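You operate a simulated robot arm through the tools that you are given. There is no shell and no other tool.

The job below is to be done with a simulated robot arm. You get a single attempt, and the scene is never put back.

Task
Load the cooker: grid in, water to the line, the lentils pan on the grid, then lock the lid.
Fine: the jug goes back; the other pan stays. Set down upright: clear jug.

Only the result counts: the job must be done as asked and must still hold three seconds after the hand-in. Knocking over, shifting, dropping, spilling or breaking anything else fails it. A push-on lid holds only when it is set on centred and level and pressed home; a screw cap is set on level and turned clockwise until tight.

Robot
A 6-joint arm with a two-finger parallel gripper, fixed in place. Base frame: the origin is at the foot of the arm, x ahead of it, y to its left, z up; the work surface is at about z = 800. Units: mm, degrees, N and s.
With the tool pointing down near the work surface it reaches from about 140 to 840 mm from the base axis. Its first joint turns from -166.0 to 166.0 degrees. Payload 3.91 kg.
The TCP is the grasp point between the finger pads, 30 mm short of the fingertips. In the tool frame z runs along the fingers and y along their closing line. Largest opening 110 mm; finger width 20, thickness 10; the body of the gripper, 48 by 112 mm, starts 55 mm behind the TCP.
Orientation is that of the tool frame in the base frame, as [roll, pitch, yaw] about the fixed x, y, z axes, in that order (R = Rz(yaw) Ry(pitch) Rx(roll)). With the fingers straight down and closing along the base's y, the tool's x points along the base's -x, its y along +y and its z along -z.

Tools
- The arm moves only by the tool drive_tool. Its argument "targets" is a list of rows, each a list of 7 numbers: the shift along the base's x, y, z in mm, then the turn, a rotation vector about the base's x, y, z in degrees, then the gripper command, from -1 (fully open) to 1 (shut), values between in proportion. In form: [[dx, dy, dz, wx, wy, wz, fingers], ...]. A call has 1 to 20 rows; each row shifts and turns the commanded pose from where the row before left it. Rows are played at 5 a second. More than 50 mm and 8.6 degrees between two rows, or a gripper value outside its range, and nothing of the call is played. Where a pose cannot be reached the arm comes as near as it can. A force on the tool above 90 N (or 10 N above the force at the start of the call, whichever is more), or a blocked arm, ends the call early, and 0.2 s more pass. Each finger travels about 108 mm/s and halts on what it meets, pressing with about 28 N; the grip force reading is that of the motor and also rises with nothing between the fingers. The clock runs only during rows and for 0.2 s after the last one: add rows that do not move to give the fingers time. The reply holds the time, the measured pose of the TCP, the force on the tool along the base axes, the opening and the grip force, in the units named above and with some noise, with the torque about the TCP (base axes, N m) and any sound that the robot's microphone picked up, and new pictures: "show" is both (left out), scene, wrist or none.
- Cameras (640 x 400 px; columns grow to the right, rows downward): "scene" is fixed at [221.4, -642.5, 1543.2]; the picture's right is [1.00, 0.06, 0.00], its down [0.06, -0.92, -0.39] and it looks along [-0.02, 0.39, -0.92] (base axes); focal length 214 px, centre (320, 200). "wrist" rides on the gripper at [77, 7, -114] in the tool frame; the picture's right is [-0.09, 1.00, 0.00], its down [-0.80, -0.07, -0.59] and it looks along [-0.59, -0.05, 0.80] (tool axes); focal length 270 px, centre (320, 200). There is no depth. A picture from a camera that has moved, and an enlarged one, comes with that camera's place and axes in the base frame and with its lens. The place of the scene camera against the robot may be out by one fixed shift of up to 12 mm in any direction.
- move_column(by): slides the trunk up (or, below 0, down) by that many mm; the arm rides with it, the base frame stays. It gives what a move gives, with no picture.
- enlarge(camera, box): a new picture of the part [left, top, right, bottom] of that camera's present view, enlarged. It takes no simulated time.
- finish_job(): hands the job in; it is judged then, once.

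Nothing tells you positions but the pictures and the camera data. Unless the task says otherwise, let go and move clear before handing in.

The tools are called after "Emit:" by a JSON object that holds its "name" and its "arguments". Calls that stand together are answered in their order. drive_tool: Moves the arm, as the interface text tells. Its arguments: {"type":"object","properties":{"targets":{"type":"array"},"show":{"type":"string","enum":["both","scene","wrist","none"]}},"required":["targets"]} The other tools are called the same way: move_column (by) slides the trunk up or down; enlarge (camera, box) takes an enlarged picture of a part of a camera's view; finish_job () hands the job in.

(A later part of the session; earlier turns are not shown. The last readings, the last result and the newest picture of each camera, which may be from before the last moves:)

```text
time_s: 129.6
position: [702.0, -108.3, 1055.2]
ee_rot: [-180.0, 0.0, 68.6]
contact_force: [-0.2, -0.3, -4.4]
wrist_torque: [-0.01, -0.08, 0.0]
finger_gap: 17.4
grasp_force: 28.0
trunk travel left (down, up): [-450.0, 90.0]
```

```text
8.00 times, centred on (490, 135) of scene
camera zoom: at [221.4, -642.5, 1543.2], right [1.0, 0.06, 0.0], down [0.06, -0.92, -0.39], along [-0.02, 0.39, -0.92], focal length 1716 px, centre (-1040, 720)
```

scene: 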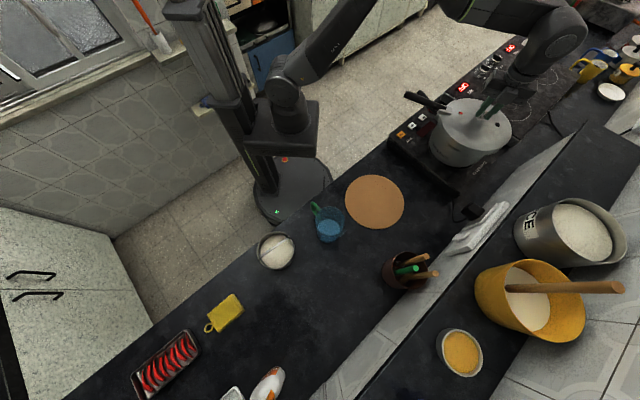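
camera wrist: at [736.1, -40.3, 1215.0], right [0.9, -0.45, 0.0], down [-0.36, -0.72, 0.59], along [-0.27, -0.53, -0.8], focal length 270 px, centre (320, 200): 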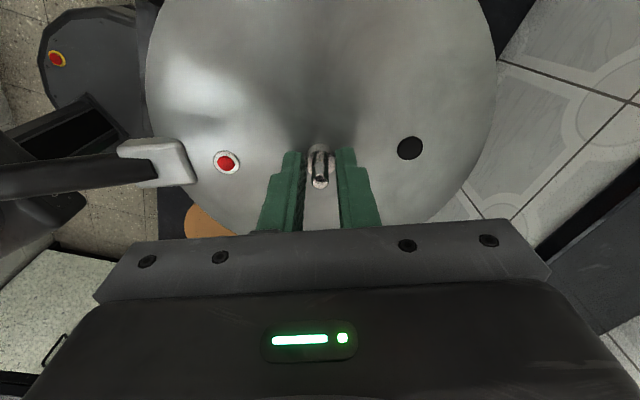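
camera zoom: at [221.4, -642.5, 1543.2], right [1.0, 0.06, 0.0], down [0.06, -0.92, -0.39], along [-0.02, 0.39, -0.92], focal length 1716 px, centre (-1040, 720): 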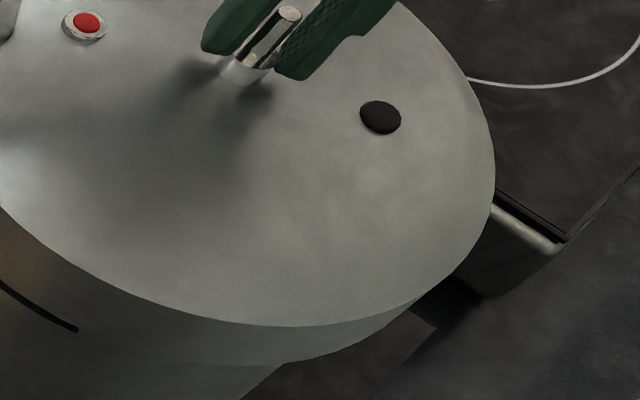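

The lid's skirt is close to the rim. I zoom on the left and right edges to judge whether it is centred.

Emit:
{"name": "enlarge", "arguments": {"camera": "scene", "box": [432, 100, 462, 130]}}

Emit:
{"name": "enlarge", "arguments": {"camera": "scene", "box": [490, 120, 520, 150]}}

Emit:
{"name": "enlarge", "arguments": {"camera": "scene", "box": [455, 130, 495, 160]}}

Emit:
{"name": "enlarge", "arguments": {"camera": "wrist", "box": [0, 0, 640, 100]}}

```text
13.33 times, centred on (447, 115) of scene
camera zoom: at [221.4, -642.5, 1543.2], right [1.0, 0.06, 0.0], down [0.06, -0.92, -0.39], along [-0.02, 0.39, -0.92], focal length 2860 px, centre (-1373, 1333)
```

zoom: 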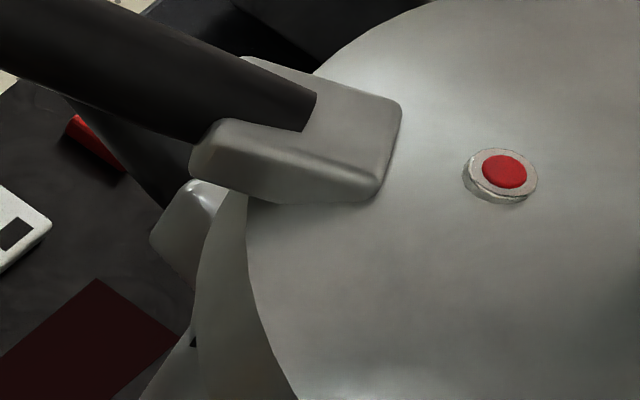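

```text
13.33 times, centred on (505, 135) of scene
camera zoom: at [221.4, -642.5, 1543.2], right [1.0, 0.06, 0.0], down [0.06, -0.92, -0.39], along [-0.02, 0.39, -0.92], focal length 2860 px, centre (-2147, 1067)
```

zoom: 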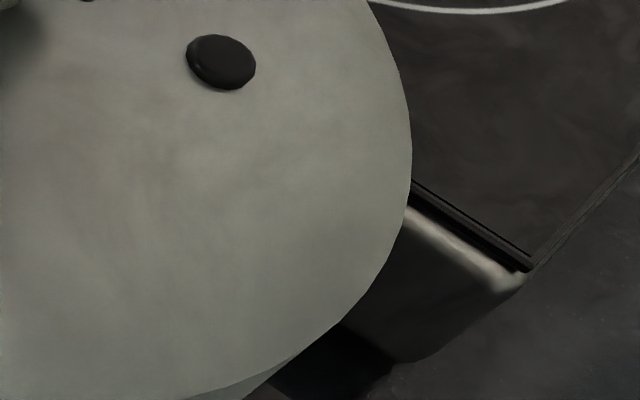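

```text
13.33 times, centred on (475, 145) of scene
camera zoom: at [221.4, -642.5, 1543.2], right [1.0, 0.06, 0.0], down [0.06, -0.92, -0.39], along [-0.02, 0.39, -0.92], focal length 2860 px, centre (-1747, 933)
```

zoom: 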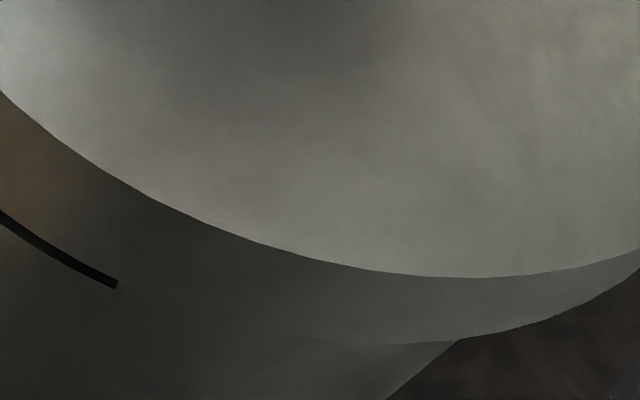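

```text
1.00 times, centred on (320, 50) of wrist (not enlarged: the box is as wide or as high as the picture)
camera zoom: at [737.0, -40.0, 1169.8], right [0.9, -0.45, 0.0], down [-0.36, -0.72, 0.59], along [-0.27, -0.53, -0.8], focal length 270 px, centre (320, 350)
```

zoom: 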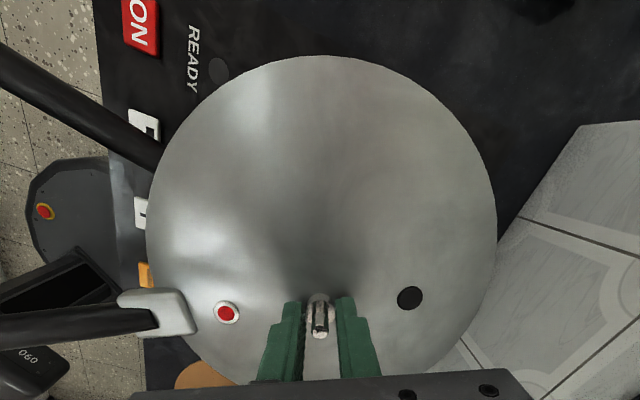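

The lid is centred to within a couple of millimetres. I nudge it slightly and lower in small steps, watching for contact.

Emit:
{"name": "drive_tool", "arguments": {"targets": [[-1.5, -1.2, -2, 0, 0, 0, 1], [0, 0, -3, 0, 0, 0, 1], [0, 0, -3, 0, 0, 0, 1], [0, 0, -2, 0, 0, 0, 1], [0, 0, 0, 0, 0, 0, 1]], "show": "none"}}

Emit:
{"name": "drive_tool", "arguments": {"targets": [[0, 0, -2, 0, 0, 0, 1], [0, 0, -2, 0, 0, 0, 1], [0, 0, 0, 0, 0, 0, 1]], "show": "none"}}

```text
time_s: 130.8
position: [700.6, -109.3, 1045.2]
ee_rot: [-179.9, -0.1, 68.6]
contact_force: [0.0, 0.1, -3.4]
wrist_torque: [-0.01, -0.06, -0.01]
finger_gap: 17.2
grasp_force: 27.8
trunk travel left (down, up): [-450.0, 90.0]
```

```text
time_s: 131.6
position: [700.9, -111.2, 1040.1]
ee_rot: [-179.9, 0.0, 68.6]
contact_force: [0.5, 0.4, -4.2]
wrist_torque: [-0.02, -0.06, 0.0]
finger_gap: 17.1
grasp_force: 27.7
trunk travel left (down, up): [-450.0, 90.0]
```

Still hanging free at z≈1040. I continue down in 2 mm steps.

Emit:
{"name": "drive_tool", "arguments": {"targets": [[0, 0, -2, 0, 0, 0, 1], [0, 0, -2, 0, 0, 0, 1], [0, 0, 0, 0, 0, 0, 1]], "show": "none"}}

Emit:
{"name": "drive_tool", "arguments": {"targets": [[0, 0, -2, 0, 0, 0, 1], [0, 0, -2, 0, 0, 0, 1], [0, 0, 0, 0, 0, 0, 1]], "show": "none"}}

Emit:
{"name": "drive_tool", "arguments": {"targets": [[0, 0, -2, 0, 0, 0, 1], [0, 0, -2, 0, 0, 0, 1], [0, 0, 0, 0, 0, 0, 1]], "show": "scene"}}

```text
time_s: 132.4
position: [701.7, -110.7, 1036.0]
ee_rot: [-179.9, 0.0, 68.5]
contact_force: [0.2, 0.0, -4.5]
wrist_torque: [-0.03, -0.06, 0.0]
finger_gap: 17.3
grasp_force: 27.5
trunk travel left (down, up): [-450.0, 90.0]
```

```text
time_s: 133.2
position: [700.0, -110.7, 1032.5]
ee_rot: [180.0, 0.0, 68.6]
contact_force: [1.9, 3.0, -3.3]
wrist_torque: [0.13, -0.14, 0.0]
finger_gap: 17.3
grasp_force: 28.0
trunk travel left (down, up): [-450.0, 90.0]
```

```text
time_s: 134.0
position: [701.9, -109.4, 1032.0]
ee_rot: [179.6, -0.2, 68.5]
contact_force: [13.0, -2.7, 25.4]
wrist_torque: [0.23, -0.52, 0.0]
finger_gap: 17.3
grasp_force: 28.0
trunk travel left (down, up): [-450.0, 90.0]
```

scene: 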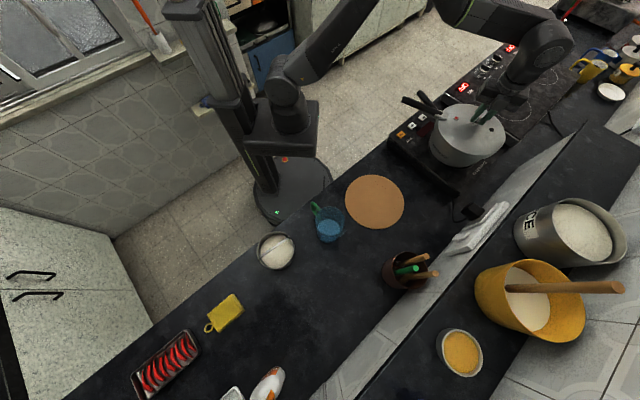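

Contact at z≈1033 with some sideways force, so something is meeting early. I back off slightly and look closely at the edge.

Emit:
{"name": "drive_tool", "arguments": {"targets": [[0, 0, 2, 0, 0, 0, 1], [0, 0, 2, 0, 0, 0, 1], [0, 0, 0, 0, 0, 0, 1]], "show": "none"}}

Emit:
{"name": "enlarge", "arguments": {"camera": "scene", "box": [425, 90, 515, 170]}}

Emit:
{"name": "enlarge", "arguments": {"camera": "scene", "box": [432, 120, 472, 150]}}

Emit:
{"name": "enlarge", "arguments": {"camera": "scene", "box": [465, 130, 505, 160]}}

```text
time_s: 134.8
position: [699.2, -110.1, 1032.1]
ee_rot: [-179.9, 0.0, 68.6]
contact_force: [9.9, -3.8, 10.4]
wrist_torque: [0.01, -0.32, 0.02]
finger_gap: 17.5
grasp_force: 27.6
trunk travel left (down, up): [-450.0, 90.0]
```

```text
5.00 times, centred on (470, 130) of scene
camera zoom: at [221.4, -642.5, 1543.2], right [1.0, 0.06, 0.0], down [0.06, -0.92, -0.39], along [-0.02, 0.39, -0.92], focal length 1072 px, centre (-430, 550)
```

zoom: 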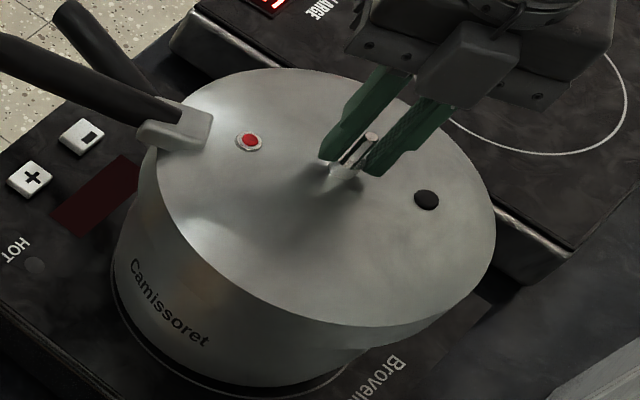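

```text
13.33 times, centred on (452, 135) of scene
camera zoom: at [221.4, -642.5, 1543.2], right [1.0, 0.06, 0.0], down [0.06, -0.92, -0.39], along [-0.02, 0.39, -0.92], focal length 2860 px, centre (-1440, 1067)
```

zoom: 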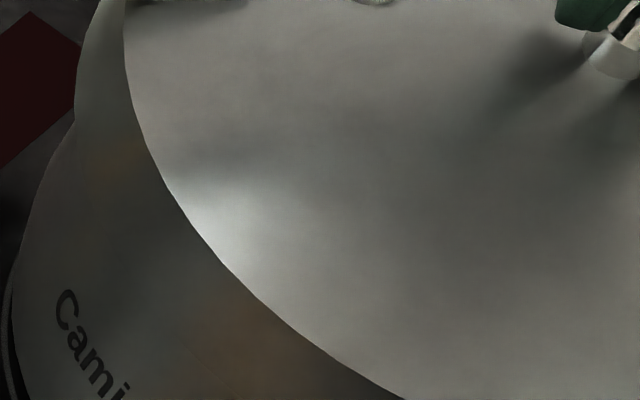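

```text
13.33 times, centred on (485, 145) of scene
camera zoom: at [221.4, -642.5, 1543.2], right [1.0, 0.06, 0.0], down [0.06, -0.92, -0.39], along [-0.02, 0.39, -0.92], focal length 2860 px, centre (-1880, 933)
```

zoom: 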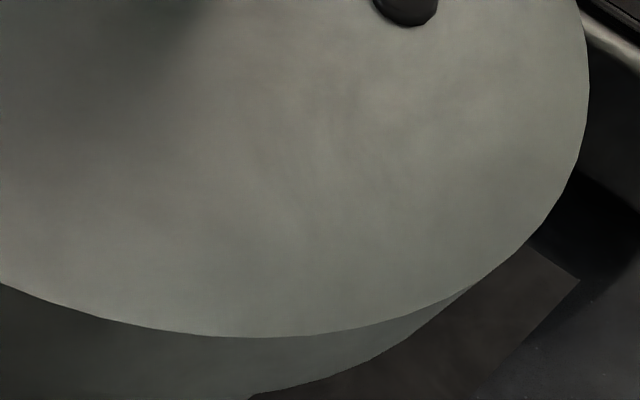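

The skirt now covers the lugs, and the pot pushes the lid toward +x. I comply with a small sideways correction and re-read the forces.

Emit:
{"name": "drive_tool", "arguments": {"targets": [[0.7, -0.3, 1, 0, 0, 0, 1], [0.7, -0.2, 1, 0, 0, 0, 1], [0, 0, 0, 0, 0, 0, 1]], "show": "none"}}

Emit:
{"name": "drive_tool", "arguments": {"targets": [[0, 0, -1, 0, 0, 0, 1], [0, 0, -1, 0, 0, 0, 1], [0, 0, 0, 0, 0, 0, 1]], "show": "none"}}

Emit:
{"name": "drive_tool", "arguments": {"targets": [[0, 0, -1, 0, 0, 0, 1], [0, 0, -1, 0, 0, 0, 1], [0, 0, 0, 0, 0, 0, 1]], "show": "none"}}

```text
time_s: 135.6
position: [700.9, -110.6, 1032.6]
ee_rot: [-179.7, 0.0, 68.6]
contact_force: [-3.5, 0.2, -8.6]
wrist_torque: [0.25, 0.2, 0.09]
finger_gap: 17.2
grasp_force: 27.6
trunk travel left (down, up): [-450.0, 90.0]
```

```text
time_s: 136.4
position: [702.1, -109.4, 1032.0]
ee_rot: [179.9, -0.1, 68.7]
contact_force: [-4.3, -0.9, -8.6]
wrist_torque: [-0.08, 0.12, 0.04]
finger_gap: 17.4
grasp_force: 28.4
trunk travel left (down, up): [-450.0, 90.0]
```

```text
time_s: 137.2
position: [701.7, -110.9, 1031.1]
ee_rot: [179.8, 0.0, 68.6]
contact_force: [-3.3, 2.0, 6.3]
wrist_torque: [0.06, 0.16, -0.01]
finger_gap: 17.1
grasp_force: 28.1
trunk travel left (down, up): [-450.0, 90.0]
```

The skirt fits with light friction now. I press down gently to see whether it moves further home.

Emit:
{"name": "drive_tool", "arguments": {"targets": [[0, 0, -1.5, 0, 0, 0, 1], [0, 0, -1.5, 0, 0, 0, 1], [0, 0, 0, 0, 0, 0, 1]], "show": "none"}}

Emit:
{"name": "drive_tool", "arguments": {"targets": [[0, 0, -1.5, 0, 0, 0, 1], [0, 0, -1.5, 0, 0, 0, 1], [0, 0, 0, 0, 0, 0, 1]], "show": "scene"}}

Emit:
{"name": "enlarge", "arguments": {"camera": "scene", "box": [425, 90, 515, 170]}}

Emit:
{"name": "enlarge", "arguments": {"camera": "wrist", "box": [220, 60, 420, 240]}}

```text
time_s: 138.0
position: [701.5, -110.1, 1031.2]
ee_rot: [179.4, -0.1, 68.6]
contact_force: [7.8, 2.9, 36.0]
wrist_torque: [0.05, -0.21, 0.04]
finger_gap: 17.3
grasp_force: 27.9
trunk travel left (down, up): [-450.0, 90.0]
```

```text
time_s: 138.8
position: [701.9, -110.1, 1028.2]
ee_rot: [179.7, -0.1, 68.6]
contact_force: [5.2, 3.7, 38.5]
wrist_torque: [0.15, -0.09, 0.01]
finger_gap: 17.5
grasp_force: 28.0
trunk travel left (down, up): [-450.0, 90.0]
```

scene: 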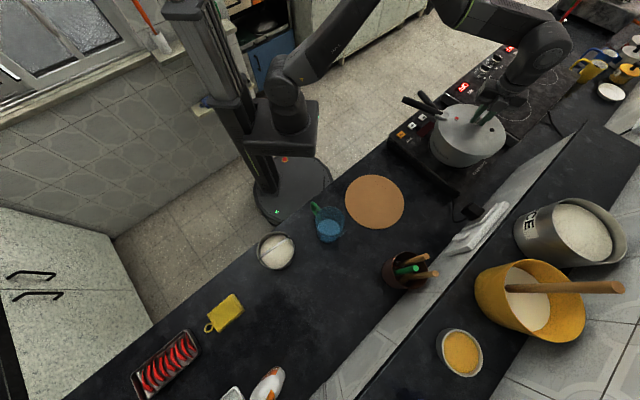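

```text
5.00 times, centred on (470, 130) of scene
camera zoom: at [221.4, -642.5, 1543.2], right [1.0, 0.06, 0.0], down [0.06, -0.92, -0.39], along [-0.02, 0.39, -0.92], focal length 1072 px, centre (-430, 550)
```

zoom: 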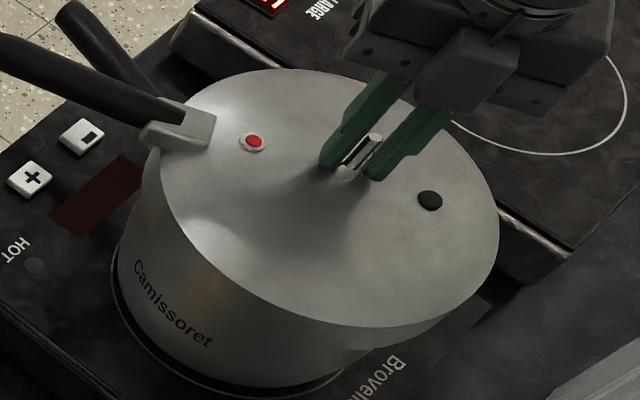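

```text
2.22 times, centred on (320, 150) of wrist
camera zoom: at [735.4, -41.3, 1143.7], right [0.9, -0.45, 0.01], down [-0.36, -0.72, 0.59], along [-0.26, -0.53, -0.81], focal length 601 px, centre (320, 311)
```

zoom: 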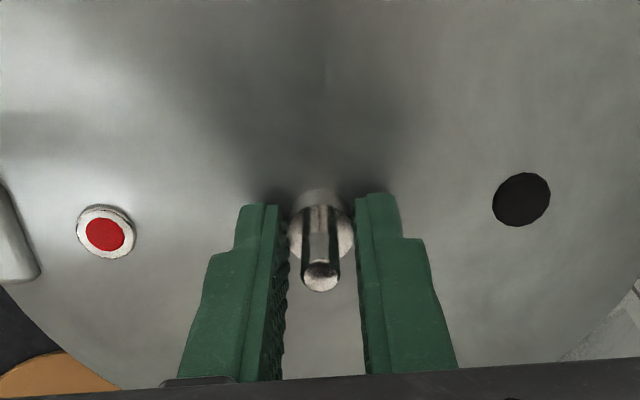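

I zoom in on the lid's skirt edge to judge how far it has gone down and whether it is level.

Emit:
{"name": "enlarge", "arguments": {"camera": "scene", "box": [470, 135, 500, 160]}}

Emit:
{"name": "enlarge", "arguments": {"camera": "scene", "box": [430, 110, 460, 145]}}

Emit:
{"name": "enlarge", "arguments": {"camera": "wrist", "box": [0, 0, 640, 100]}}

```text
16.00 times, centred on (485, 148) of scene
camera zoom: at [221.4, -642.5, 1543.2], right [1.0, 0.06, 0.0], down [0.06, -0.92, -0.39], along [-0.02, 0.39, -0.92], focal length 3432 px, centre (-2320, 1040)
```

zoom: 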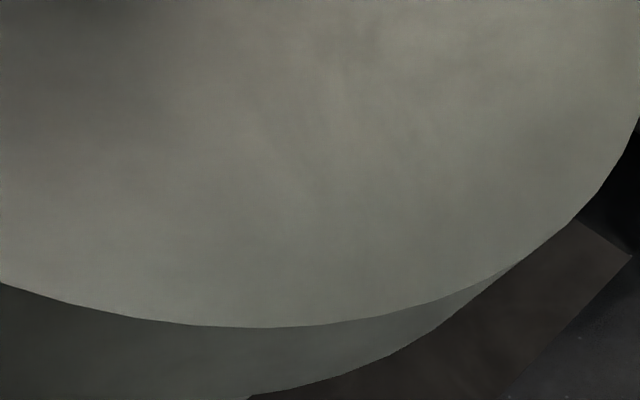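

```text
11.43 times, centred on (445, 128) of scene
camera zoom: at [221.4, -642.5, 1543.2], right [1.0, 0.06, 0.0], down [0.06, -0.92, -0.39], along [-0.02, 0.39, -0.92], focal length 2451 px, centre (-1109, 1029)
```

zoom: 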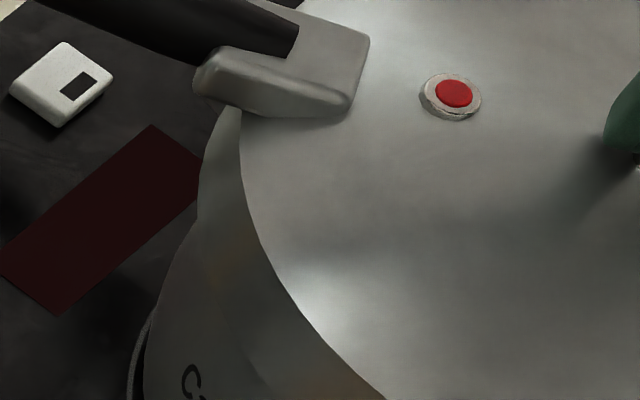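

```text
1.00 times, centred on (320, 50) of wrist (not enlarged: the box is as wide or as high as the picture)
camera zoom: at [735.4, -41.3, 1143.7], right [0.9, -0.45, 0.01], down [-0.36, -0.72, 0.59], along [-0.26, -0.53, -0.81], focal length 270 px, centre (320, 350)
```

zoom: 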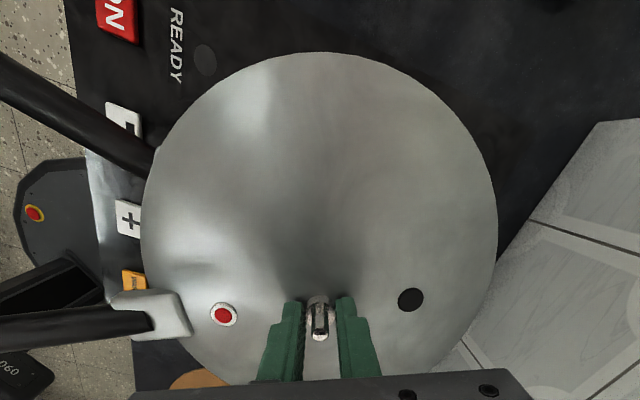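

The lid surface stays at z≈992, about 29 mm above the rim: its lugs are resting on the pot's lugs, so the angle is off. I lift it 2 mm, turn a few degrees clockwise, and probe again.

Emit:
{"name": "drive_tool", "arguments": {"targets": [[0, 0, 3, 0, 0, 0, 1], [0, 0, 4, 0, 0, 0, 1], [0, 0, 0, 0, 0, 0, 1]], "show": "none"}}

Emit:
{"name": "drive_tool", "arguments": {"targets": [[0, 0, 0, 0, 0, -3, 1], [0, 0, 0, 0, 0, -3, 1], [0, 0, -2, 0, 0, 0, 1], [0, 0, -2, 0, 0, 0, 1], [0, 0, 0, 0, 0, 0, 1]], "show": "none"}}

Emit:
{"name": "enlarge", "arguments": {"camera": "wrist", "box": [220, 60, 420, 240]}}

```text
time_s: 139.6
position: [702.1, -110.1, 1028.5]
ee_rot: [-179.7, 0.1, 68.6]
contact_force: [-2.1, 7.2, -0.2]
wrist_torque: [0.35, -0.07, 0.02]
finger_gap: 17.3
grasp_force: 28.1
trunk travel left (down, up): [-450.0, 90.0]
```

```text
time_s: 140.8
position: [703.6, -111.7, 1028.1]
ee_rot: [-180.0, 0.0, 62.6]
contact_force: [2.8, -6.3, 3.5]
wrist_torque: [-0.42, 0.13, 0.0]
finger_gap: 17.0
grasp_force: 28.1
trunk travel left (down, up): [-450.0, 90.0]
```

```text
2.22 times, centred on (320, 150) of wrist
camera zoom: at [744.2, -46.8, 1143.6], right [0.84, -0.54, 0.0], down [-0.43, -0.68, 0.59], along [-0.32, -0.5, -0.8], focal length 601 px, centre (320, 311)
```

zoom: 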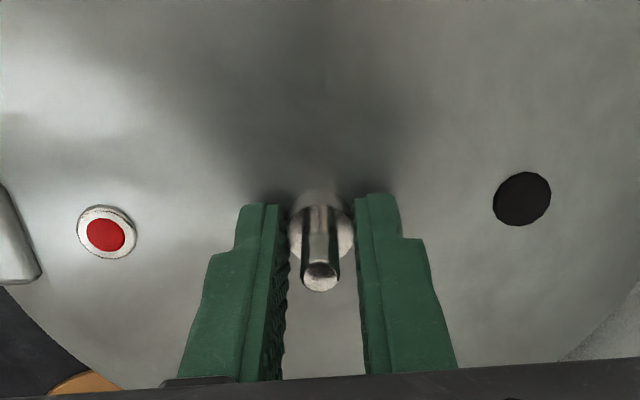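

Still resting on the lugs at this angle, and the lid turns with the fingers. I repeat: lift, turn 6° more clockwise, lower, and read.

Emit:
{"name": "drive_tool", "arguments": {"targets": [[0, -0.5, 4, 0, 0, 0, 1], [0, 0, 0, 0, 0, -3, 1], [0, 0, 0, 0, 0, -3, 1], [0, 0, 0, 0, 0, 0, 1]], "show": "none"}}

Emit:
{"name": "drive_tool", "arguments": {"targets": [[0, 0, -2, 0, 0, 0, 1], [0, 0, -2, 0, 0, 0, 1], [0, 0, -1, 0, 0, 0, 1], [0, 0, 0, 0, 0, 0, 1]], "show": "none"}}

Emit:
{"name": "enlarge", "arguments": {"camera": "wrist", "box": [220, 60, 420, 240]}}

```text
time_s: 141.8
position: [703.1, -108.6, 1031.1]
ee_rot: [180.0, 0.1, 56.5]
contact_force: [-0.3, -0.2, -19.8]
wrist_torque: [-0.27, -0.11, 0.0]
finger_gap: 17.8
grasp_force: 28.0
trunk travel left (down, up): [-450.0, 90.0]
```

```text
time_s: 142.8
position: [702.5, -111.2, 1029.2]
ee_rot: [179.8, -0.1, 56.5]
contact_force: [7.6, -1.0, 11.9]
wrist_torque: [-0.42, -0.05, 0.0]
finger_gap: 17.4
grasp_force: 28.3
trunk travel left (down, up): [-450.0, 90.0]
```

```text
2.22 times, centred on (320, 150) of wrist
camera zoom: at [750.3, -50.5, 1143.8], right [0.78, -0.62, 0.0], down [-0.5, -0.63, 0.59], along [-0.37, -0.47, -0.81], focal length 601 px, centre (320, 311)
```

zoom: 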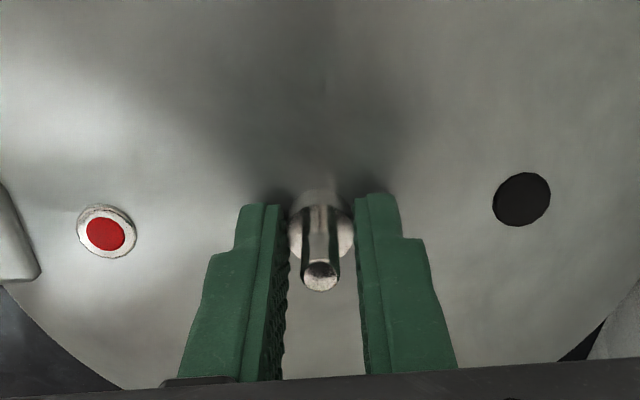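

Pulling up now meets resistance (−20 N), so the lid is actually seated and its lugs are hooking under the pot's lugs. I keep turning clockwise with a light downward load and check the lid follows.

Emit:
{"name": "drive_tool", "arguments": {"targets": [[0, 0, 1, 0, 0, 0, 1], [0, 0, 0, 0, 0, -3, 1], [0, 0, 0, 0, 0, -3, 1], [0, 0, 0, 0, 0, 0, 1]], "show": "both"}}

Emit:
{"name": "enlarge", "arguments": {"camera": "wrist", "box": [220, 60, 420, 240]}}

Emit:
{"name": "enlarge", "arguments": {"camera": "scene", "box": [415, 80, 515, 170]}}

```text
time_s: 143.8
position: [700.5, -111.5, 1027.9]
ee_rot: [179.9, -0.1, 50.5]
contact_force: [5.9, -0.9, 13.7]
wrist_torque: [-0.44, 0.02, -0.06]
finger_gap: 17.5
grasp_force: 27.7
trunk travel left (down, up): [-450.0, 90.0]
camera wrist: at [755.4, -55.9, 1143.6], right [0.71, -0.7, 0.0], down [-0.56, -0.57, 0.59], along [-0.42, -0.42, -0.8], focal length 270 px, centre (320, 200)
```

scene: 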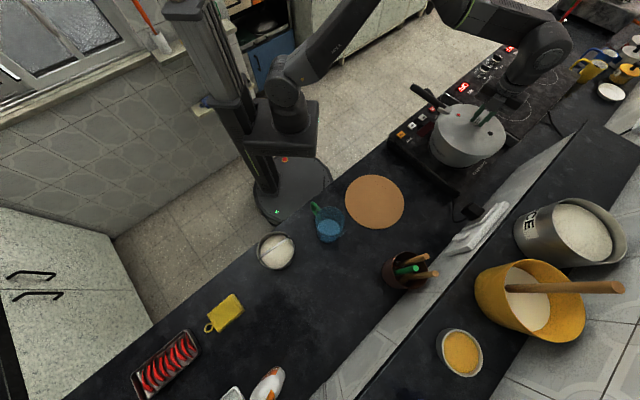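
wrist: 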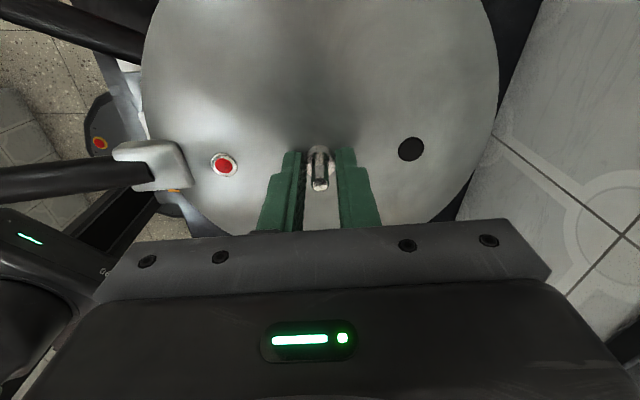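

```text
2.22 times, centred on (320, 150) of wrist
camera zoom: at [755.4, -55.9, 1143.6], right [0.71, -0.7, 0.0], down [-0.56, -0.57, 0.59], along [-0.42, -0.42, -0.8], focal length 601 px, centre (320, 311)
```

zoom: 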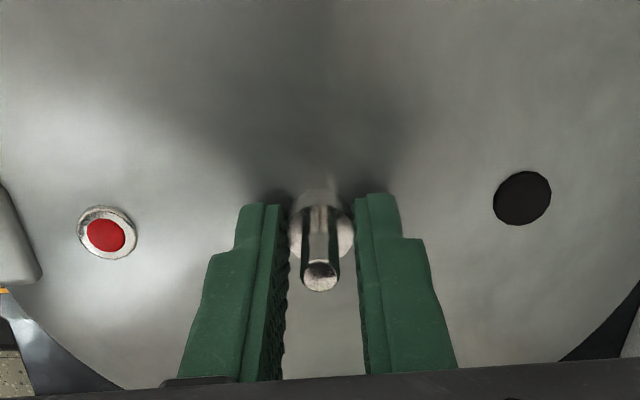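

```text
4.44 times, centred on (465, 125) of scene
camera zoom: at [221.4, -642.5, 1543.2], right [1.0, 0.06, 0.0], down [0.06, -0.92, -0.39], along [-0.02, 0.39, -0.92], focal length 953 px, centre (-324, 533)
```

zoom: 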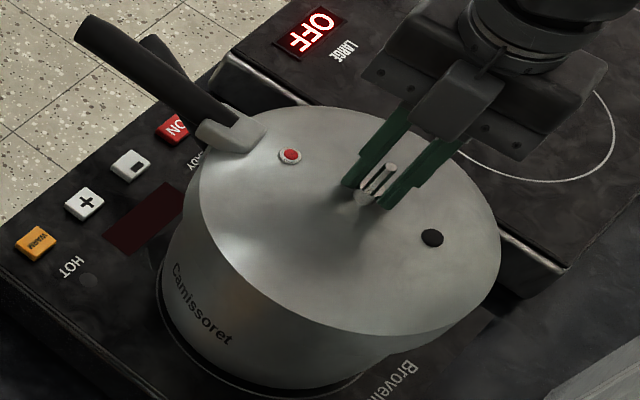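

The lid follows the tool, but the pot seems to be turning along a little. I check both handle angles with the extended wrist view.

Emit:
{"name": "enlarge", "arguments": {"camera": "wrist", "box": [0, 0, 640, 60]}}

Emit:
{"name": "enlarge", "arguments": {"camera": "wrist", "box": [0, 0, 640, 300]}}

Emit:
{"name": "enlarge", "arguments": {"camera": "scene", "box": [400, 70, 460, 130]}}

```text
1.00 times, centred on (320, 30) of wrist (not enlarged: the box is as wide or as high as the picture)
camera zoom: at [755.4, -55.9, 1143.6], right [0.71, -0.7, 0.0], down [-0.56, -0.57, 0.59], along [-0.42, -0.42, -0.8], focal length 270 px, centre (320, 370)
```

zoom: 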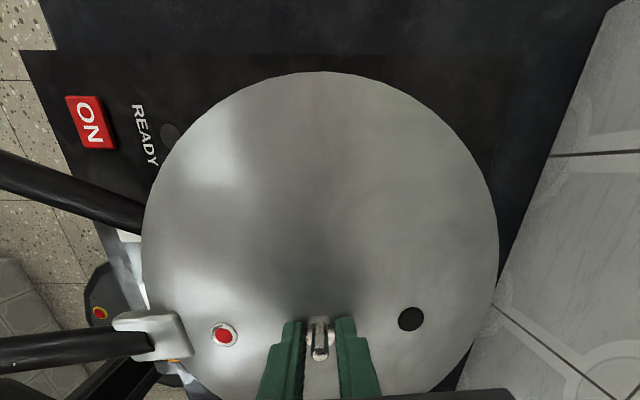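

```text
1.00 times, centred on (320, 150) of wrist (not enlarged: the box is as wide or as high as the picture)
camera zoom: at [755.4, -55.9, 1143.6], right [0.71, -0.7, 0.0], down [-0.56, -0.57, 0.59], along [-0.42, -0.42, -0.8], focal length 270 px, centre (320, 250)
```

zoom: 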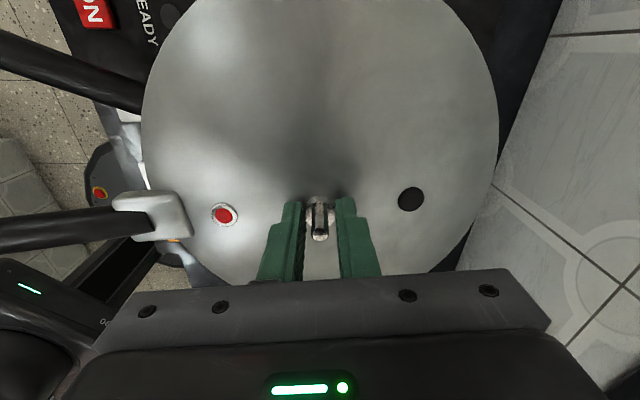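

```text
6.67 times, centred on (430, 100) of scene
camera zoom: at [221.4, -642.5, 1543.2], right [1.0, 0.06, 0.0], down [0.06, -0.92, -0.39], along [-0.02, 0.39, -0.92], focal length 1430 px, centre (-413, 867)
```

zoom: 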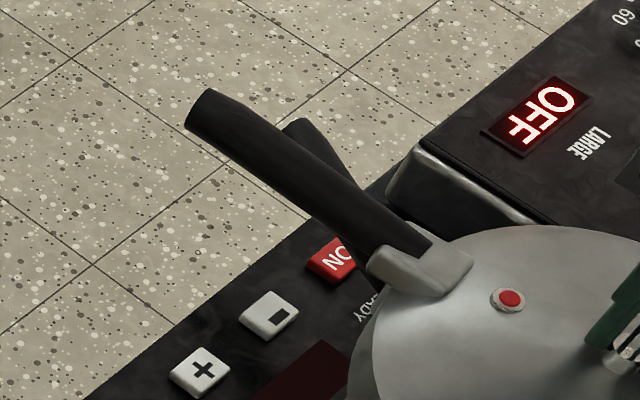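

The pot turned about 7° along with the lid because I was loading it vertically. I first bring the vertical and side forces near zero before turning further.

Emit:
{"name": "drive_tool", "arguments": {"targets": [[0.7, 0, 1, 0, 0, 0, 1], [0, 0, 0.7, 0, 0, 0, 1], [0, 0, 0, 0, 0, 0, 1]], "show": "none"}}

Emit:
{"name": "drive_tool", "arguments": {"targets": [[0, 0, 0, 0, 0, 0, 1], [0, 0, 0, 0, 0, 0, 1]], "show": "none"}}

```text
time_s: 144.6
position: [700.2, -109.8, 1027.6]
ee_rot: [-180.0, 0.0, 50.6]
contact_force: [-3.6, -2.8, -0.7]
wrist_torque: [-0.1, 0.02, 0.02]
finger_gap: 17.5
grasp_force: 27.6
trunk travel left (down, up): [-450.0, 90.0]
```

```text
time_s: 145.2
position: [702.8, -110.1, 1028.1]
ee_rot: [-179.9, -0.1, 50.7]
contact_force: [-5.3, -3.2, -5.2]
wrist_torque: [0.05, 0.03, 0.12]
finger_gap: 17.3
grasp_force: 28.2
trunk travel left (down, up): [-450.0, 90.0]
```

Vertical load is near zero now. I centre the side force a bit and turn clockwise in small steps.

Emit:
{"name": "drive_tool", "arguments": {"targets": [[-0.4, -0.3, 0, 0, 0, 0, 1], [0, 0, 0, 0, 0, -2, 1], [0, 0, 0, 0, 0, -2, 1], [0, 0, 0, 0, 0, -2, 1], [0, 0, 0, 0, 0, 0, 1]], "show": "none"}}

Emit:
{"name": "enlarge", "arguments": {"camera": "wrist", "box": [0, 0, 640, 60]}}

Emit:
{"name": "enlarge", "arguments": {"camera": "scene", "box": [415, 80, 515, 170]}}

```text
time_s: 146.4
position: [702.7, -110.6, 1028.8]
ee_rot: [180.0, 0.0, 44.5]
contact_force: [0.6, 2.7, -9.3]
wrist_torque: [0.11, -0.2, -0.04]
finger_gap: 17.4
grasp_force: 27.6
trunk travel left (down, up): [-450.0, 90.0]
```

```text
1.00 times, centred on (320, 30) of wrist (not enlarged: the box is as wide or as high as the picture)
camera zoom: at [762.6, -61.5, 1143.5], right [0.64, -0.77, 0.0], down [-0.62, -0.51, 0.59], along [-0.46, -0.38, -0.8], focal length 270 px, centre (320, 370)
```

zoom: 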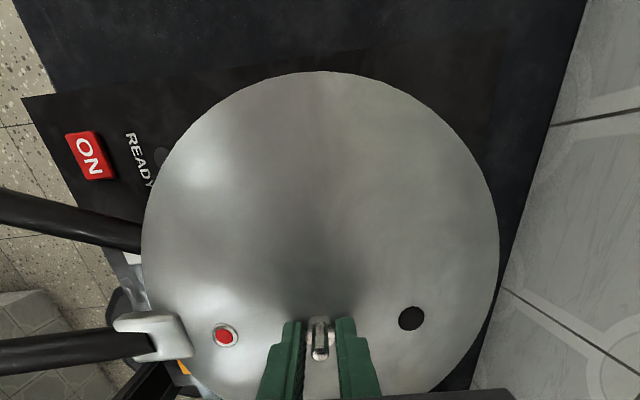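

```text
4.44 times, centred on (465, 125) of scene
camera zoom: at [221.4, -642.5, 1543.2], right [1.0, 0.06, 0.0], down [0.06, -0.92, -0.39], along [-0.02, 0.39, -0.92], focal length 953 px, centre (-324, 533)
```

zoom: 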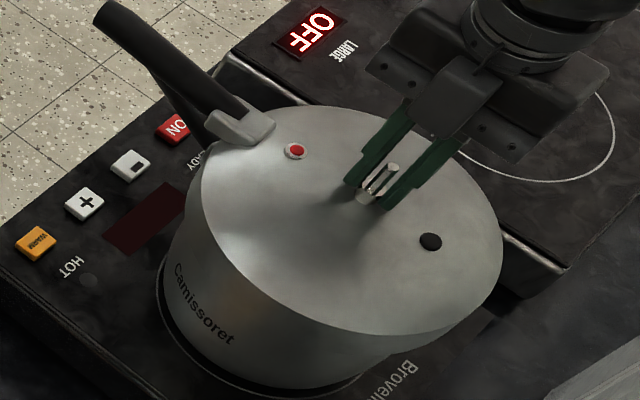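

This time the pot stayed put (handle still at 113°) while the lid turned to 134.5°. I keep the vertical load neutral and continue turning.

Emit:
{"name": "drive_tool", "arguments": {"targets": [[0, 0, -0.6, 0, 0, 0, 1], [0, 0, 0, 0, 0, -2, 1], [0, 0, 0, 0, 0, -2, 1], [0, 0, 0, 0, 0, -2, 1], [0, 0, 0, 0, 0, 0, 1]], "show": "none"}}

Emit:
{"name": "enlarge", "arguments": {"camera": "wrist", "box": [0, 0, 640, 60]}}

```text
time_s: 147.6
position: [702.4, -112.1, 1028.3]
ee_rot: [-180.0, 0.0, 38.6]
contact_force: [-1.2, 0.2, -8.3]
wrist_torque: [-0.09, 0.02, -0.03]
finger_gap: 17.3
grasp_force: 28.0
trunk travel left (down, up): [-450.0, 90.0]
```

```text
1.00 times, centred on (320, 30) of wrist (not enlarged: the box is as wide or as high as the picture)
camera zoom: at [767.7, -68.9, 1143.5], right [0.55, -0.83, 0.0], down [-0.67, -0.44, 0.59], along [-0.5, -0.33, -0.8], focal length 270 px, centre (320, 370)
```

zoom: 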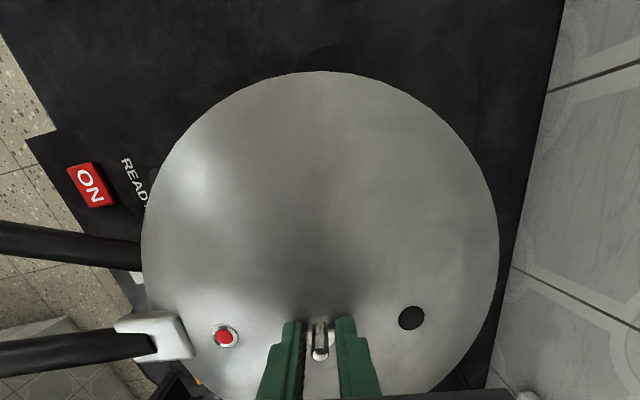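

Still only the lid turns; the handles are now ~16° apart. I continue.

Emit:
{"name": "drive_tool", "arguments": {"targets": [[0, 0, -0.4, 0, 0, 0, 1], [0, 0, 0, 0, 0, -2, 1], [0, 0, 0, 0, 0, -2, 1], [0, 0, 0, 0, 0, -2, 1], [0, 0, 0, 0, 0, 0, 1]], "show": "none"}}

Emit:
{"name": "enlarge", "arguments": {"camera": "wrist", "box": [0, 0, 640, 60]}}

Emit:
{"name": "drive_tool", "arguments": {"targets": [[0, 0, 0, 0, 0, -2, 1], [0, 0, 0, 0, 0, -2, 1], [0, 0, 0, 0, 0, 0, 1]], "show": "none"}}

Emit:
{"name": "enlarge", "arguments": {"camera": "wrist", "box": [0, 0, 640, 60]}}

```text
time_s: 148.8
position: [703.4, -110.9, 1029.4]
ee_rot: [-179.9, 0.0, 32.5]
contact_force: [-3.1, -0.4, -9.1]
wrist_torque: [-0.13, 0.09, 0.05]
finger_gap: 17.1
grasp_force: 28.4
trunk travel left (down, up): [-450.0, 90.0]
```

```text
1.00 times, centred on (320, 30) of wrist (not enlarged: the box is as wide or as high as the picture)
camera zoom: at [772.4, -75.8, 1143.4], right [0.46, -0.89, 0.0], down [-0.71, -0.37, 0.6], along [-0.53, -0.27, -0.8], focal length 270 px, centre (320, 370)
```

zoom: 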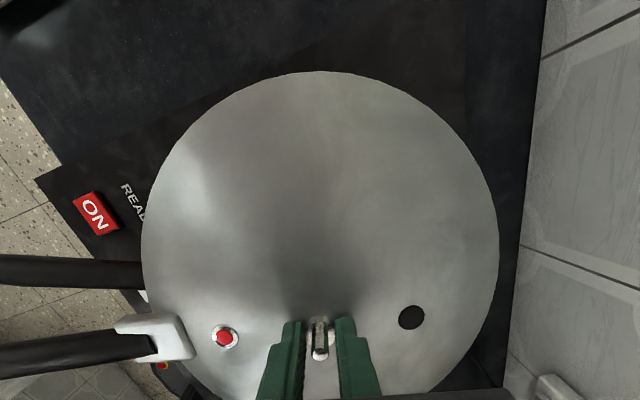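

```text
time_s: 149.6
position: [703.8, -110.2, 1028.4]
ee_rot: [180.0, 0.0, 28.5]
contact_force: [1.7, -3.2, -7.0]
wrist_torque: [-0.13, -0.22, -0.04]
finger_gap: 17.2
grasp_force: 28.0
trunk travel left (down, up): [-450.0, 90.0]
```

```text
1.00 times, centred on (320, 30) of wrist (not enlarged: the box is as wide or as high as the picture)
camera zoom: at [774.3, -80.6, 1143.5], right [0.4, -0.92, 0.0], down [-0.74, -0.32, 0.59], along [-0.55, -0.24, -0.8], focal length 270 px, centre (320, 370)
```

zoom: 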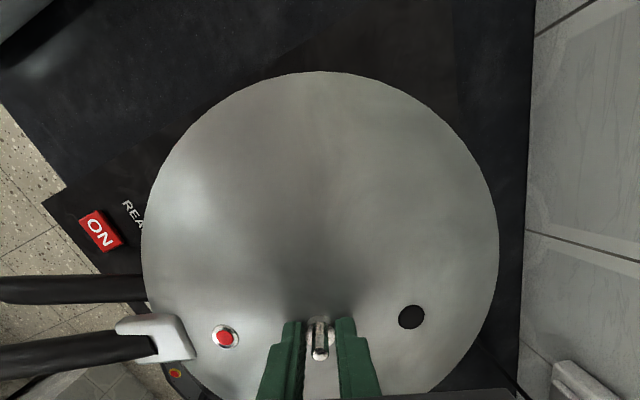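

Pot handle holds at ≈113°, lid handle at ≈118.5°. I turn the last few degrees, watching torque for the stop.

Emit:
{"name": "drive_tool", "arguments": {"targets": [[0, 0, -0.4, 0, 0, -1.5, 1], [0, 0, 0, 0, 0, -1.5, 1], [0, 0, 0, 0, 0, 0, 1]], "show": "none"}}

Emit:
{"name": "drive_tool", "arguments": {"targets": [[0, 0, 0, 0, 0, -1.5, 1], [0, 0, 0, 0, 0, -1.5, 1], [0, 0, 0, 0, 0, 0, 1]], "show": "both"}}

Emit:
{"name": "enlarge", "arguments": {"camera": "wrist", "box": [0, 0, 640, 60]}}

Emit:
{"name": "enlarge", "arguments": {"camera": "scene", "box": [415, 70, 515, 170]}}

```text
time_s: 150.4
position: [703.2, -111.2, 1028.1]
ee_rot: [-179.9, 0.0, 25.6]
contact_force: [0.8, -1.1, -3.9]
wrist_torque: [-0.08, -0.04, -0.01]
finger_gap: 17.2
grasp_force: 28.2
trunk travel left (down, up): [-450.0, 90.0]
```

```text
time_s: 151.2
position: [703.3, -111.8, 1028.3]
ee_rot: [180.0, 0.1, 22.5]
contact_force: [5.8, 1.7, 0.0]
wrist_torque: [0.06, -0.16, -0.05]
finger_gap: 17.5
grasp_force: 27.9
trunk travel left (down, up): [-450.0, 90.0]
camera wrist: at [776.5, -88.2, 1143.5], right [0.3, -0.95, 0.0], down [-0.77, -0.24, 0.59], along [-0.57, -0.18, -0.8], focal length 270 px, centre (320, 200)
```

scene: 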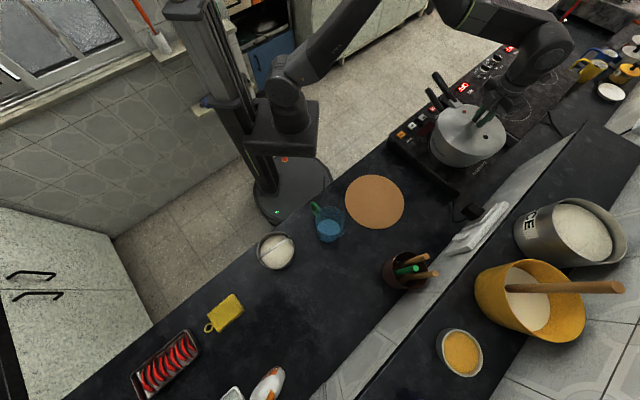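
wrist: 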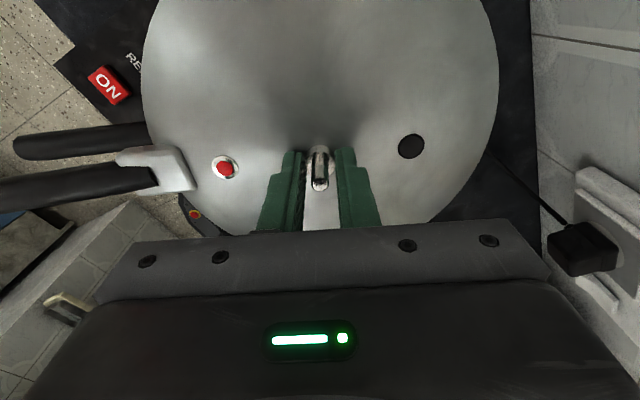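

```text
1.00 times, centred on (320, 30) of wrist (not enlarged: the box is as wide or as high as the picture)
camera zoom: at [776.5, -88.2, 1143.5], right [0.3, -0.95, 0.0], down [-0.77, -0.24, 0.59], along [-0.57, -0.18, -0.8], focal length 270 px, centre (320, 370)
```

zoom: 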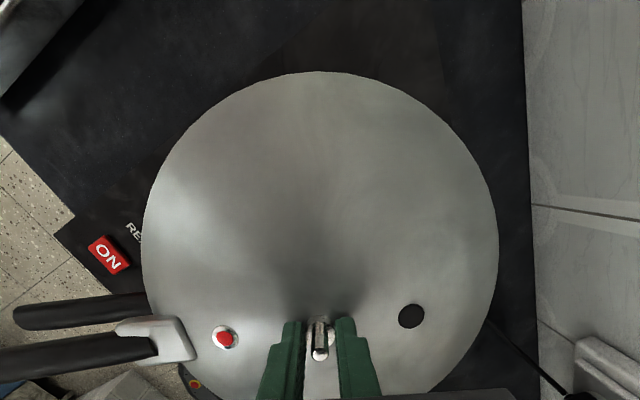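

```text
4.00 times, centred on (465, 120) of scene
camera zoom: at [221.4, -642.5, 1543.2], right [1.0, 0.06, 0.0], down [0.06, -0.92, -0.39], along [-0.02, 0.39, -0.92], focal length 858 px, centre (-260, 520)
```

zoom: 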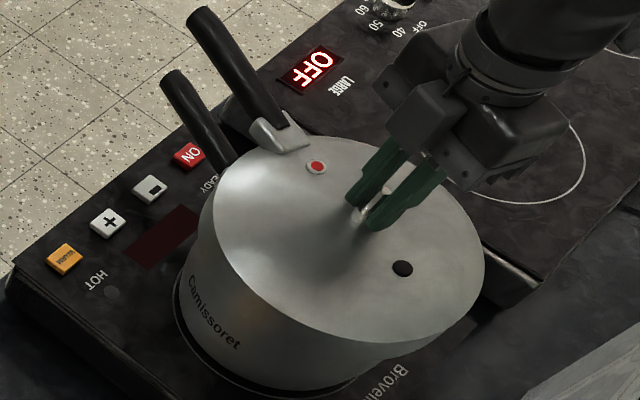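

The two handles are now parallel and aligned. I test for the stop with 1.5° more and watch the torque and the pot.

Emit:
{"name": "drive_tool", "arguments": {"targets": [[-0.4, 0, 0, 0, 0, -1, 1], [0, 0, 0, 0, 0, -1, 1], [0, 0, 0, 0, 0, 0, 1]], "show": "wrist"}}

Emit:
{"name": "enlarge", "arguments": {"camera": "wrist", "box": [0, 60, 240, 220]}}

Emit:
{"name": "enlarge", "arguments": {"camera": "scene", "box": [415, 70, 515, 170]}}

```text
time_s: 152.0
position: [702.6, -111.9, 1028.3]
ee_rot: [-179.9, 0.0, 20.5]
contact_force: [4.6, -1.2, 4.7]
wrist_torque: [0.17, -0.1, -0.01]
finger_gap: 17.5
grasp_force: 28.3
trunk travel left (down, up): [-450.0, 90.0]
camera wrist: at [776.6, -91.0, 1143.4], right [0.27, -0.96, 0.0], down [-0.78, -0.21, 0.59], along [-0.57, -0.16, -0.8], focal length 270 px, centre (320, 200)
```

wrist: 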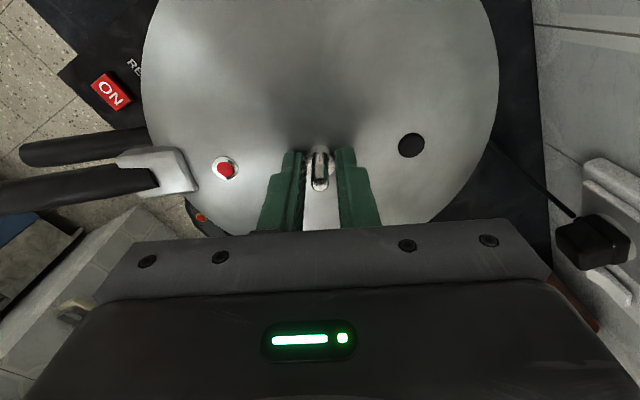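

```text
2.50 times, centred on (120, 140) of wrist
camera zoom: at [776.6, -91.0, 1143.4], right [0.27, -0.96, 0.0], down [-0.78, -0.21, 0.59], along [-0.57, -0.16, -0.8], focal length 676 px, centre (820, 350)
```

zoom: 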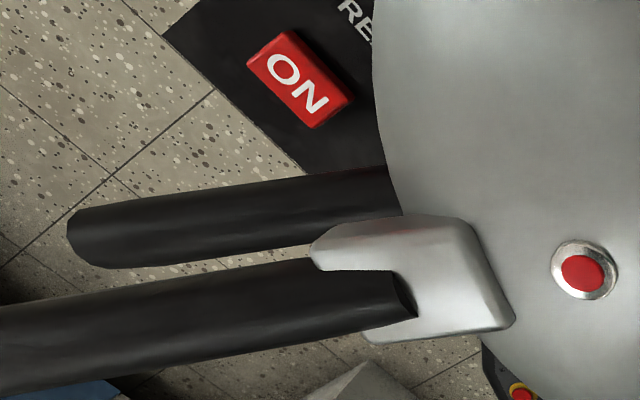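

```text
4.00 times, centred on (465, 120) of scene
camera zoom: at [221.4, -642.5, 1543.2], right [1.0, 0.06, 0.0], down [0.06, -0.92, -0.39], along [-0.02, 0.39, -0.92], focal length 858 px, centre (-260, 520)
```

zoom: 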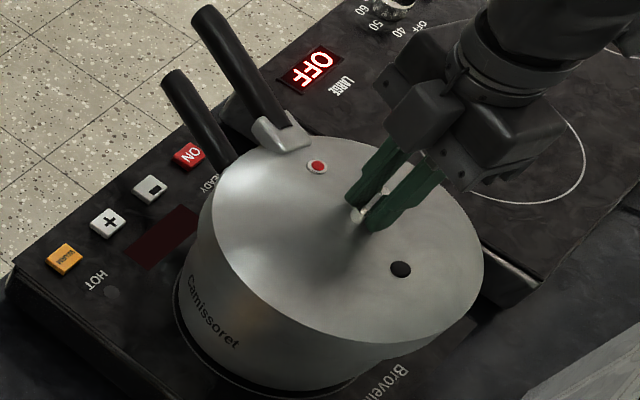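

The knob slipped slightly in the fingers and the pot began to move: the lid has reached its stop with the handles aligned. I do a gentle upward pull test to confirm it is locked.

Emit:
{"name": "drive_tool", "arguments": {"targets": [[0, 0, 0, 0, 0, 1, 1], [0, 0, 1, 0, 0, 0, 1], [0, 0, 1, 0, 0, 0, 1], [0, 0, 0, 0, 0, 0, 1]], "show": "none"}}

Emit:
{"name": "enlarge", "arguments": {"camera": "wrist", "box": [220, 60, 420, 240]}}

```text
time_s: 153.0
position: [701.5, -111.0, 1027.6]
ee_rot: [-179.9, 0.0, 21.5]
contact_force: [3.2, 2.4, -3.2]
wrist_torque: [0.08, -0.28, 0.0]
finger_gap: 17.4
grasp_force: 27.9
trunk travel left (down, up): [-450.0, 90.0]
```

```text
2.22 times, centred on (320, 150) of wrist
camera zoom: at [776.5, -89.6, 1143.3], right [0.28, -0.96, 0.0], down [-0.77, -0.23, 0.6], along [-0.57, -0.17, -0.8], focal length 601 px, centre (320, 311)
```

zoom: 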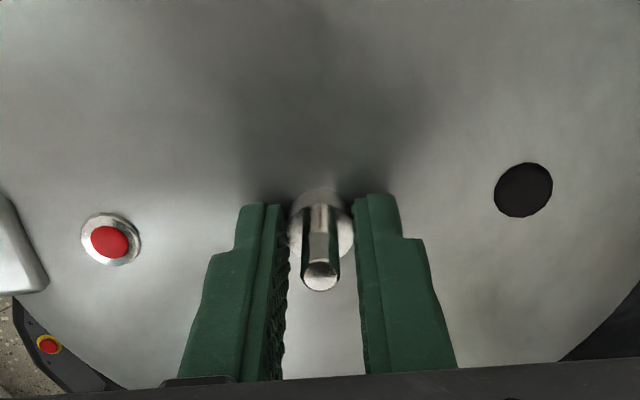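

The lid had stopped at about 112.5° and my back-turn loosened it by 1°. I turn it tight again and then repeat the pull test without turning back.

Emit:
{"name": "drive_tool", "arguments": {"targets": [[0, 0, -1, 0, 0, -1, 1], [0, 0, 0, 0, 0, -1, 1], [0, 0, 0, 0, 0, 0, 1]], "show": "none"}}

Emit:
{"name": "enlarge", "arguments": {"camera": "wrist", "box": [220, 60, 420, 240]}}

Emit:
{"name": "drive_tool", "arguments": {"targets": [[0, 0, 1.5, 0, 0, 0, 1], [0, 0, 1.5, 0, 0, 0, 1], [0, 0, 1, 0, 0, 0, 1], [0, 0, 0, 0, 0, 0, 1]], "show": "none"}}

Emit:
{"name": "enlarge", "arguments": {"camera": "wrist", "box": [0, 0, 640, 60]}}

```text
time_s: 153.8
position: [701.9, -112.5, 1028.3]
ee_rot: [-179.9, 0.0, 19.5]
contact_force: [1.9, 1.0, -4.1]
wrist_torque: [-0.13, 0.01, -0.05]
finger_gap: 17.3
grasp_force: 28.1
trunk travel left (down, up): [-450.0, 90.0]
```

```text
2.22 times, centred on (320, 150) of wrist
camera zoom: at [776.9, -92.6, 1143.3], right [0.25, -0.97, 0.0], down [-0.78, -0.2, 0.6], along [-0.58, -0.15, -0.8], focal length 601 px, centre (320, 311)
```

zoom: 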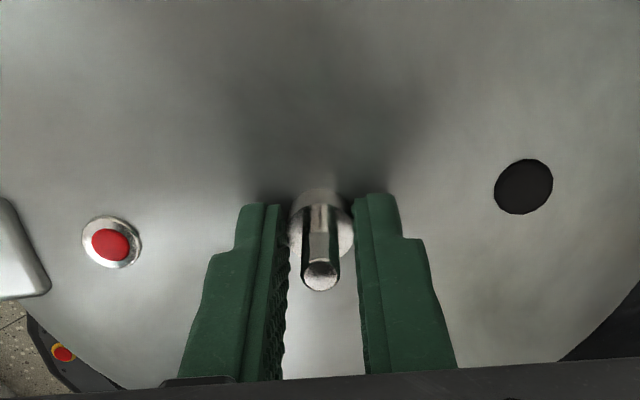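

```text
time_s: 154.8
position: [703.8, -111.9, 1030.5]
ee_rot: [-179.9, 0.0, 19.6]
contact_force: [0.5, -0.6, -19.9]
wrist_torque: [-0.27, -0.11, 0.02]
finger_gap: 17.5
grasp_force: 28.5
trunk travel left (down, up): [-450.0, 90.0]
```

```text
1.00 times, centred on (320, 30) of wrist (not enlarged: the box is as wide or as high as the picture)
camera zoom: at [778.9, -92.3, 1145.2], right [0.25, -0.97, 0.0], down [-0.78, -0.2, 0.6], along [-0.58, -0.15, -0.8], focal length 270 px, centre (320, 370)
```

zoom: 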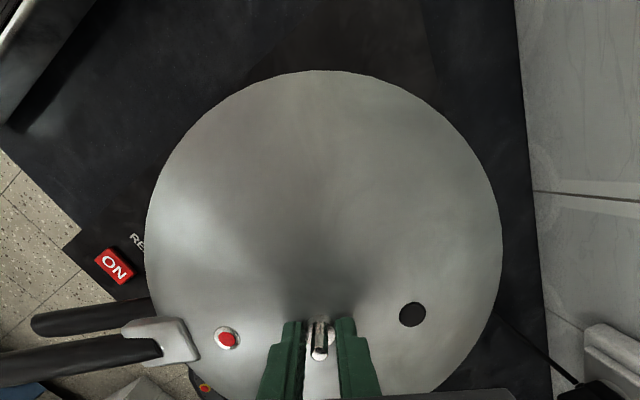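

The lid resists 15 N of lift, so it is captured, and its angle stays at the stop. I lower back to neutral, release the knob and rise clear.

Emit:
{"name": "drive_tool", "arguments": {"targets": [[0, 0, -2, 0, 0, 0, 1], [0, 0, -2, 0, 0, 0, 1], [0, 0, -0.5, 0, 0, 0, 1], [0, 0, 0, 0, 0, 0, 1]], "show": "none"}}

Emit:
{"name": "drive_tool", "arguments": {"targets": [[0, 0, 0, 0, 0, 0, 0.6], [0, 0, 0, 0, 0, 0, 0.3], [0, 0, 0, 0, 0, 0, 0.2], [0, 0, 0, 0, 0, 0, 0.2]], "show": "wrist"}}

```text
time_s: 155.8
position: [703.3, -112.5, 1028.5]
ee_rot: [179.8, -0.1, 19.5]
contact_force: [5.7, -5.5, 3.4]
wrist_torque: [-0.21, 0.17, 0.05]
finger_gap: 17.3
grasp_force: 27.8
trunk travel left (down, up): [-450.0, 90.0]
```

```text
time_s: 156.8
position: [701.9, -111.6, 1028.1]
ee_rot: [-179.9, 0.0, 19.6]
contact_force: [0.4, 0.3, 0.1]
wrist_torque: [-0.05, -0.01, -0.01]
finger_gap: 44.2
grasp_force: 0.1
trunk travel left (down, up): [-450.0, 90.0]
camera wrist: at [776.7, -92.2, 1142.7], right [0.25, -0.97, 0.0], down [-0.78, -0.2, 0.59], along [-0.58, -0.15, -0.8], focal length 270 px, centre (320, 200)
```

wrist: 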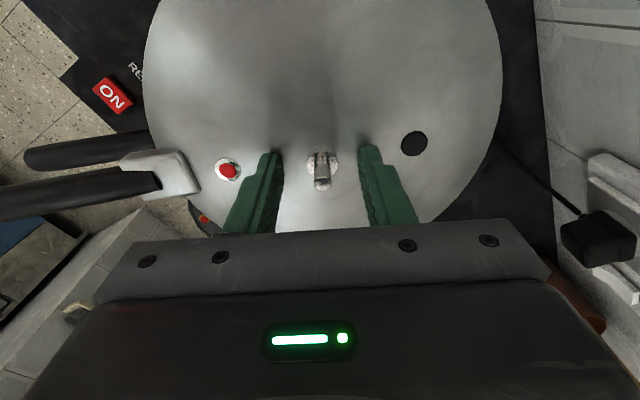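

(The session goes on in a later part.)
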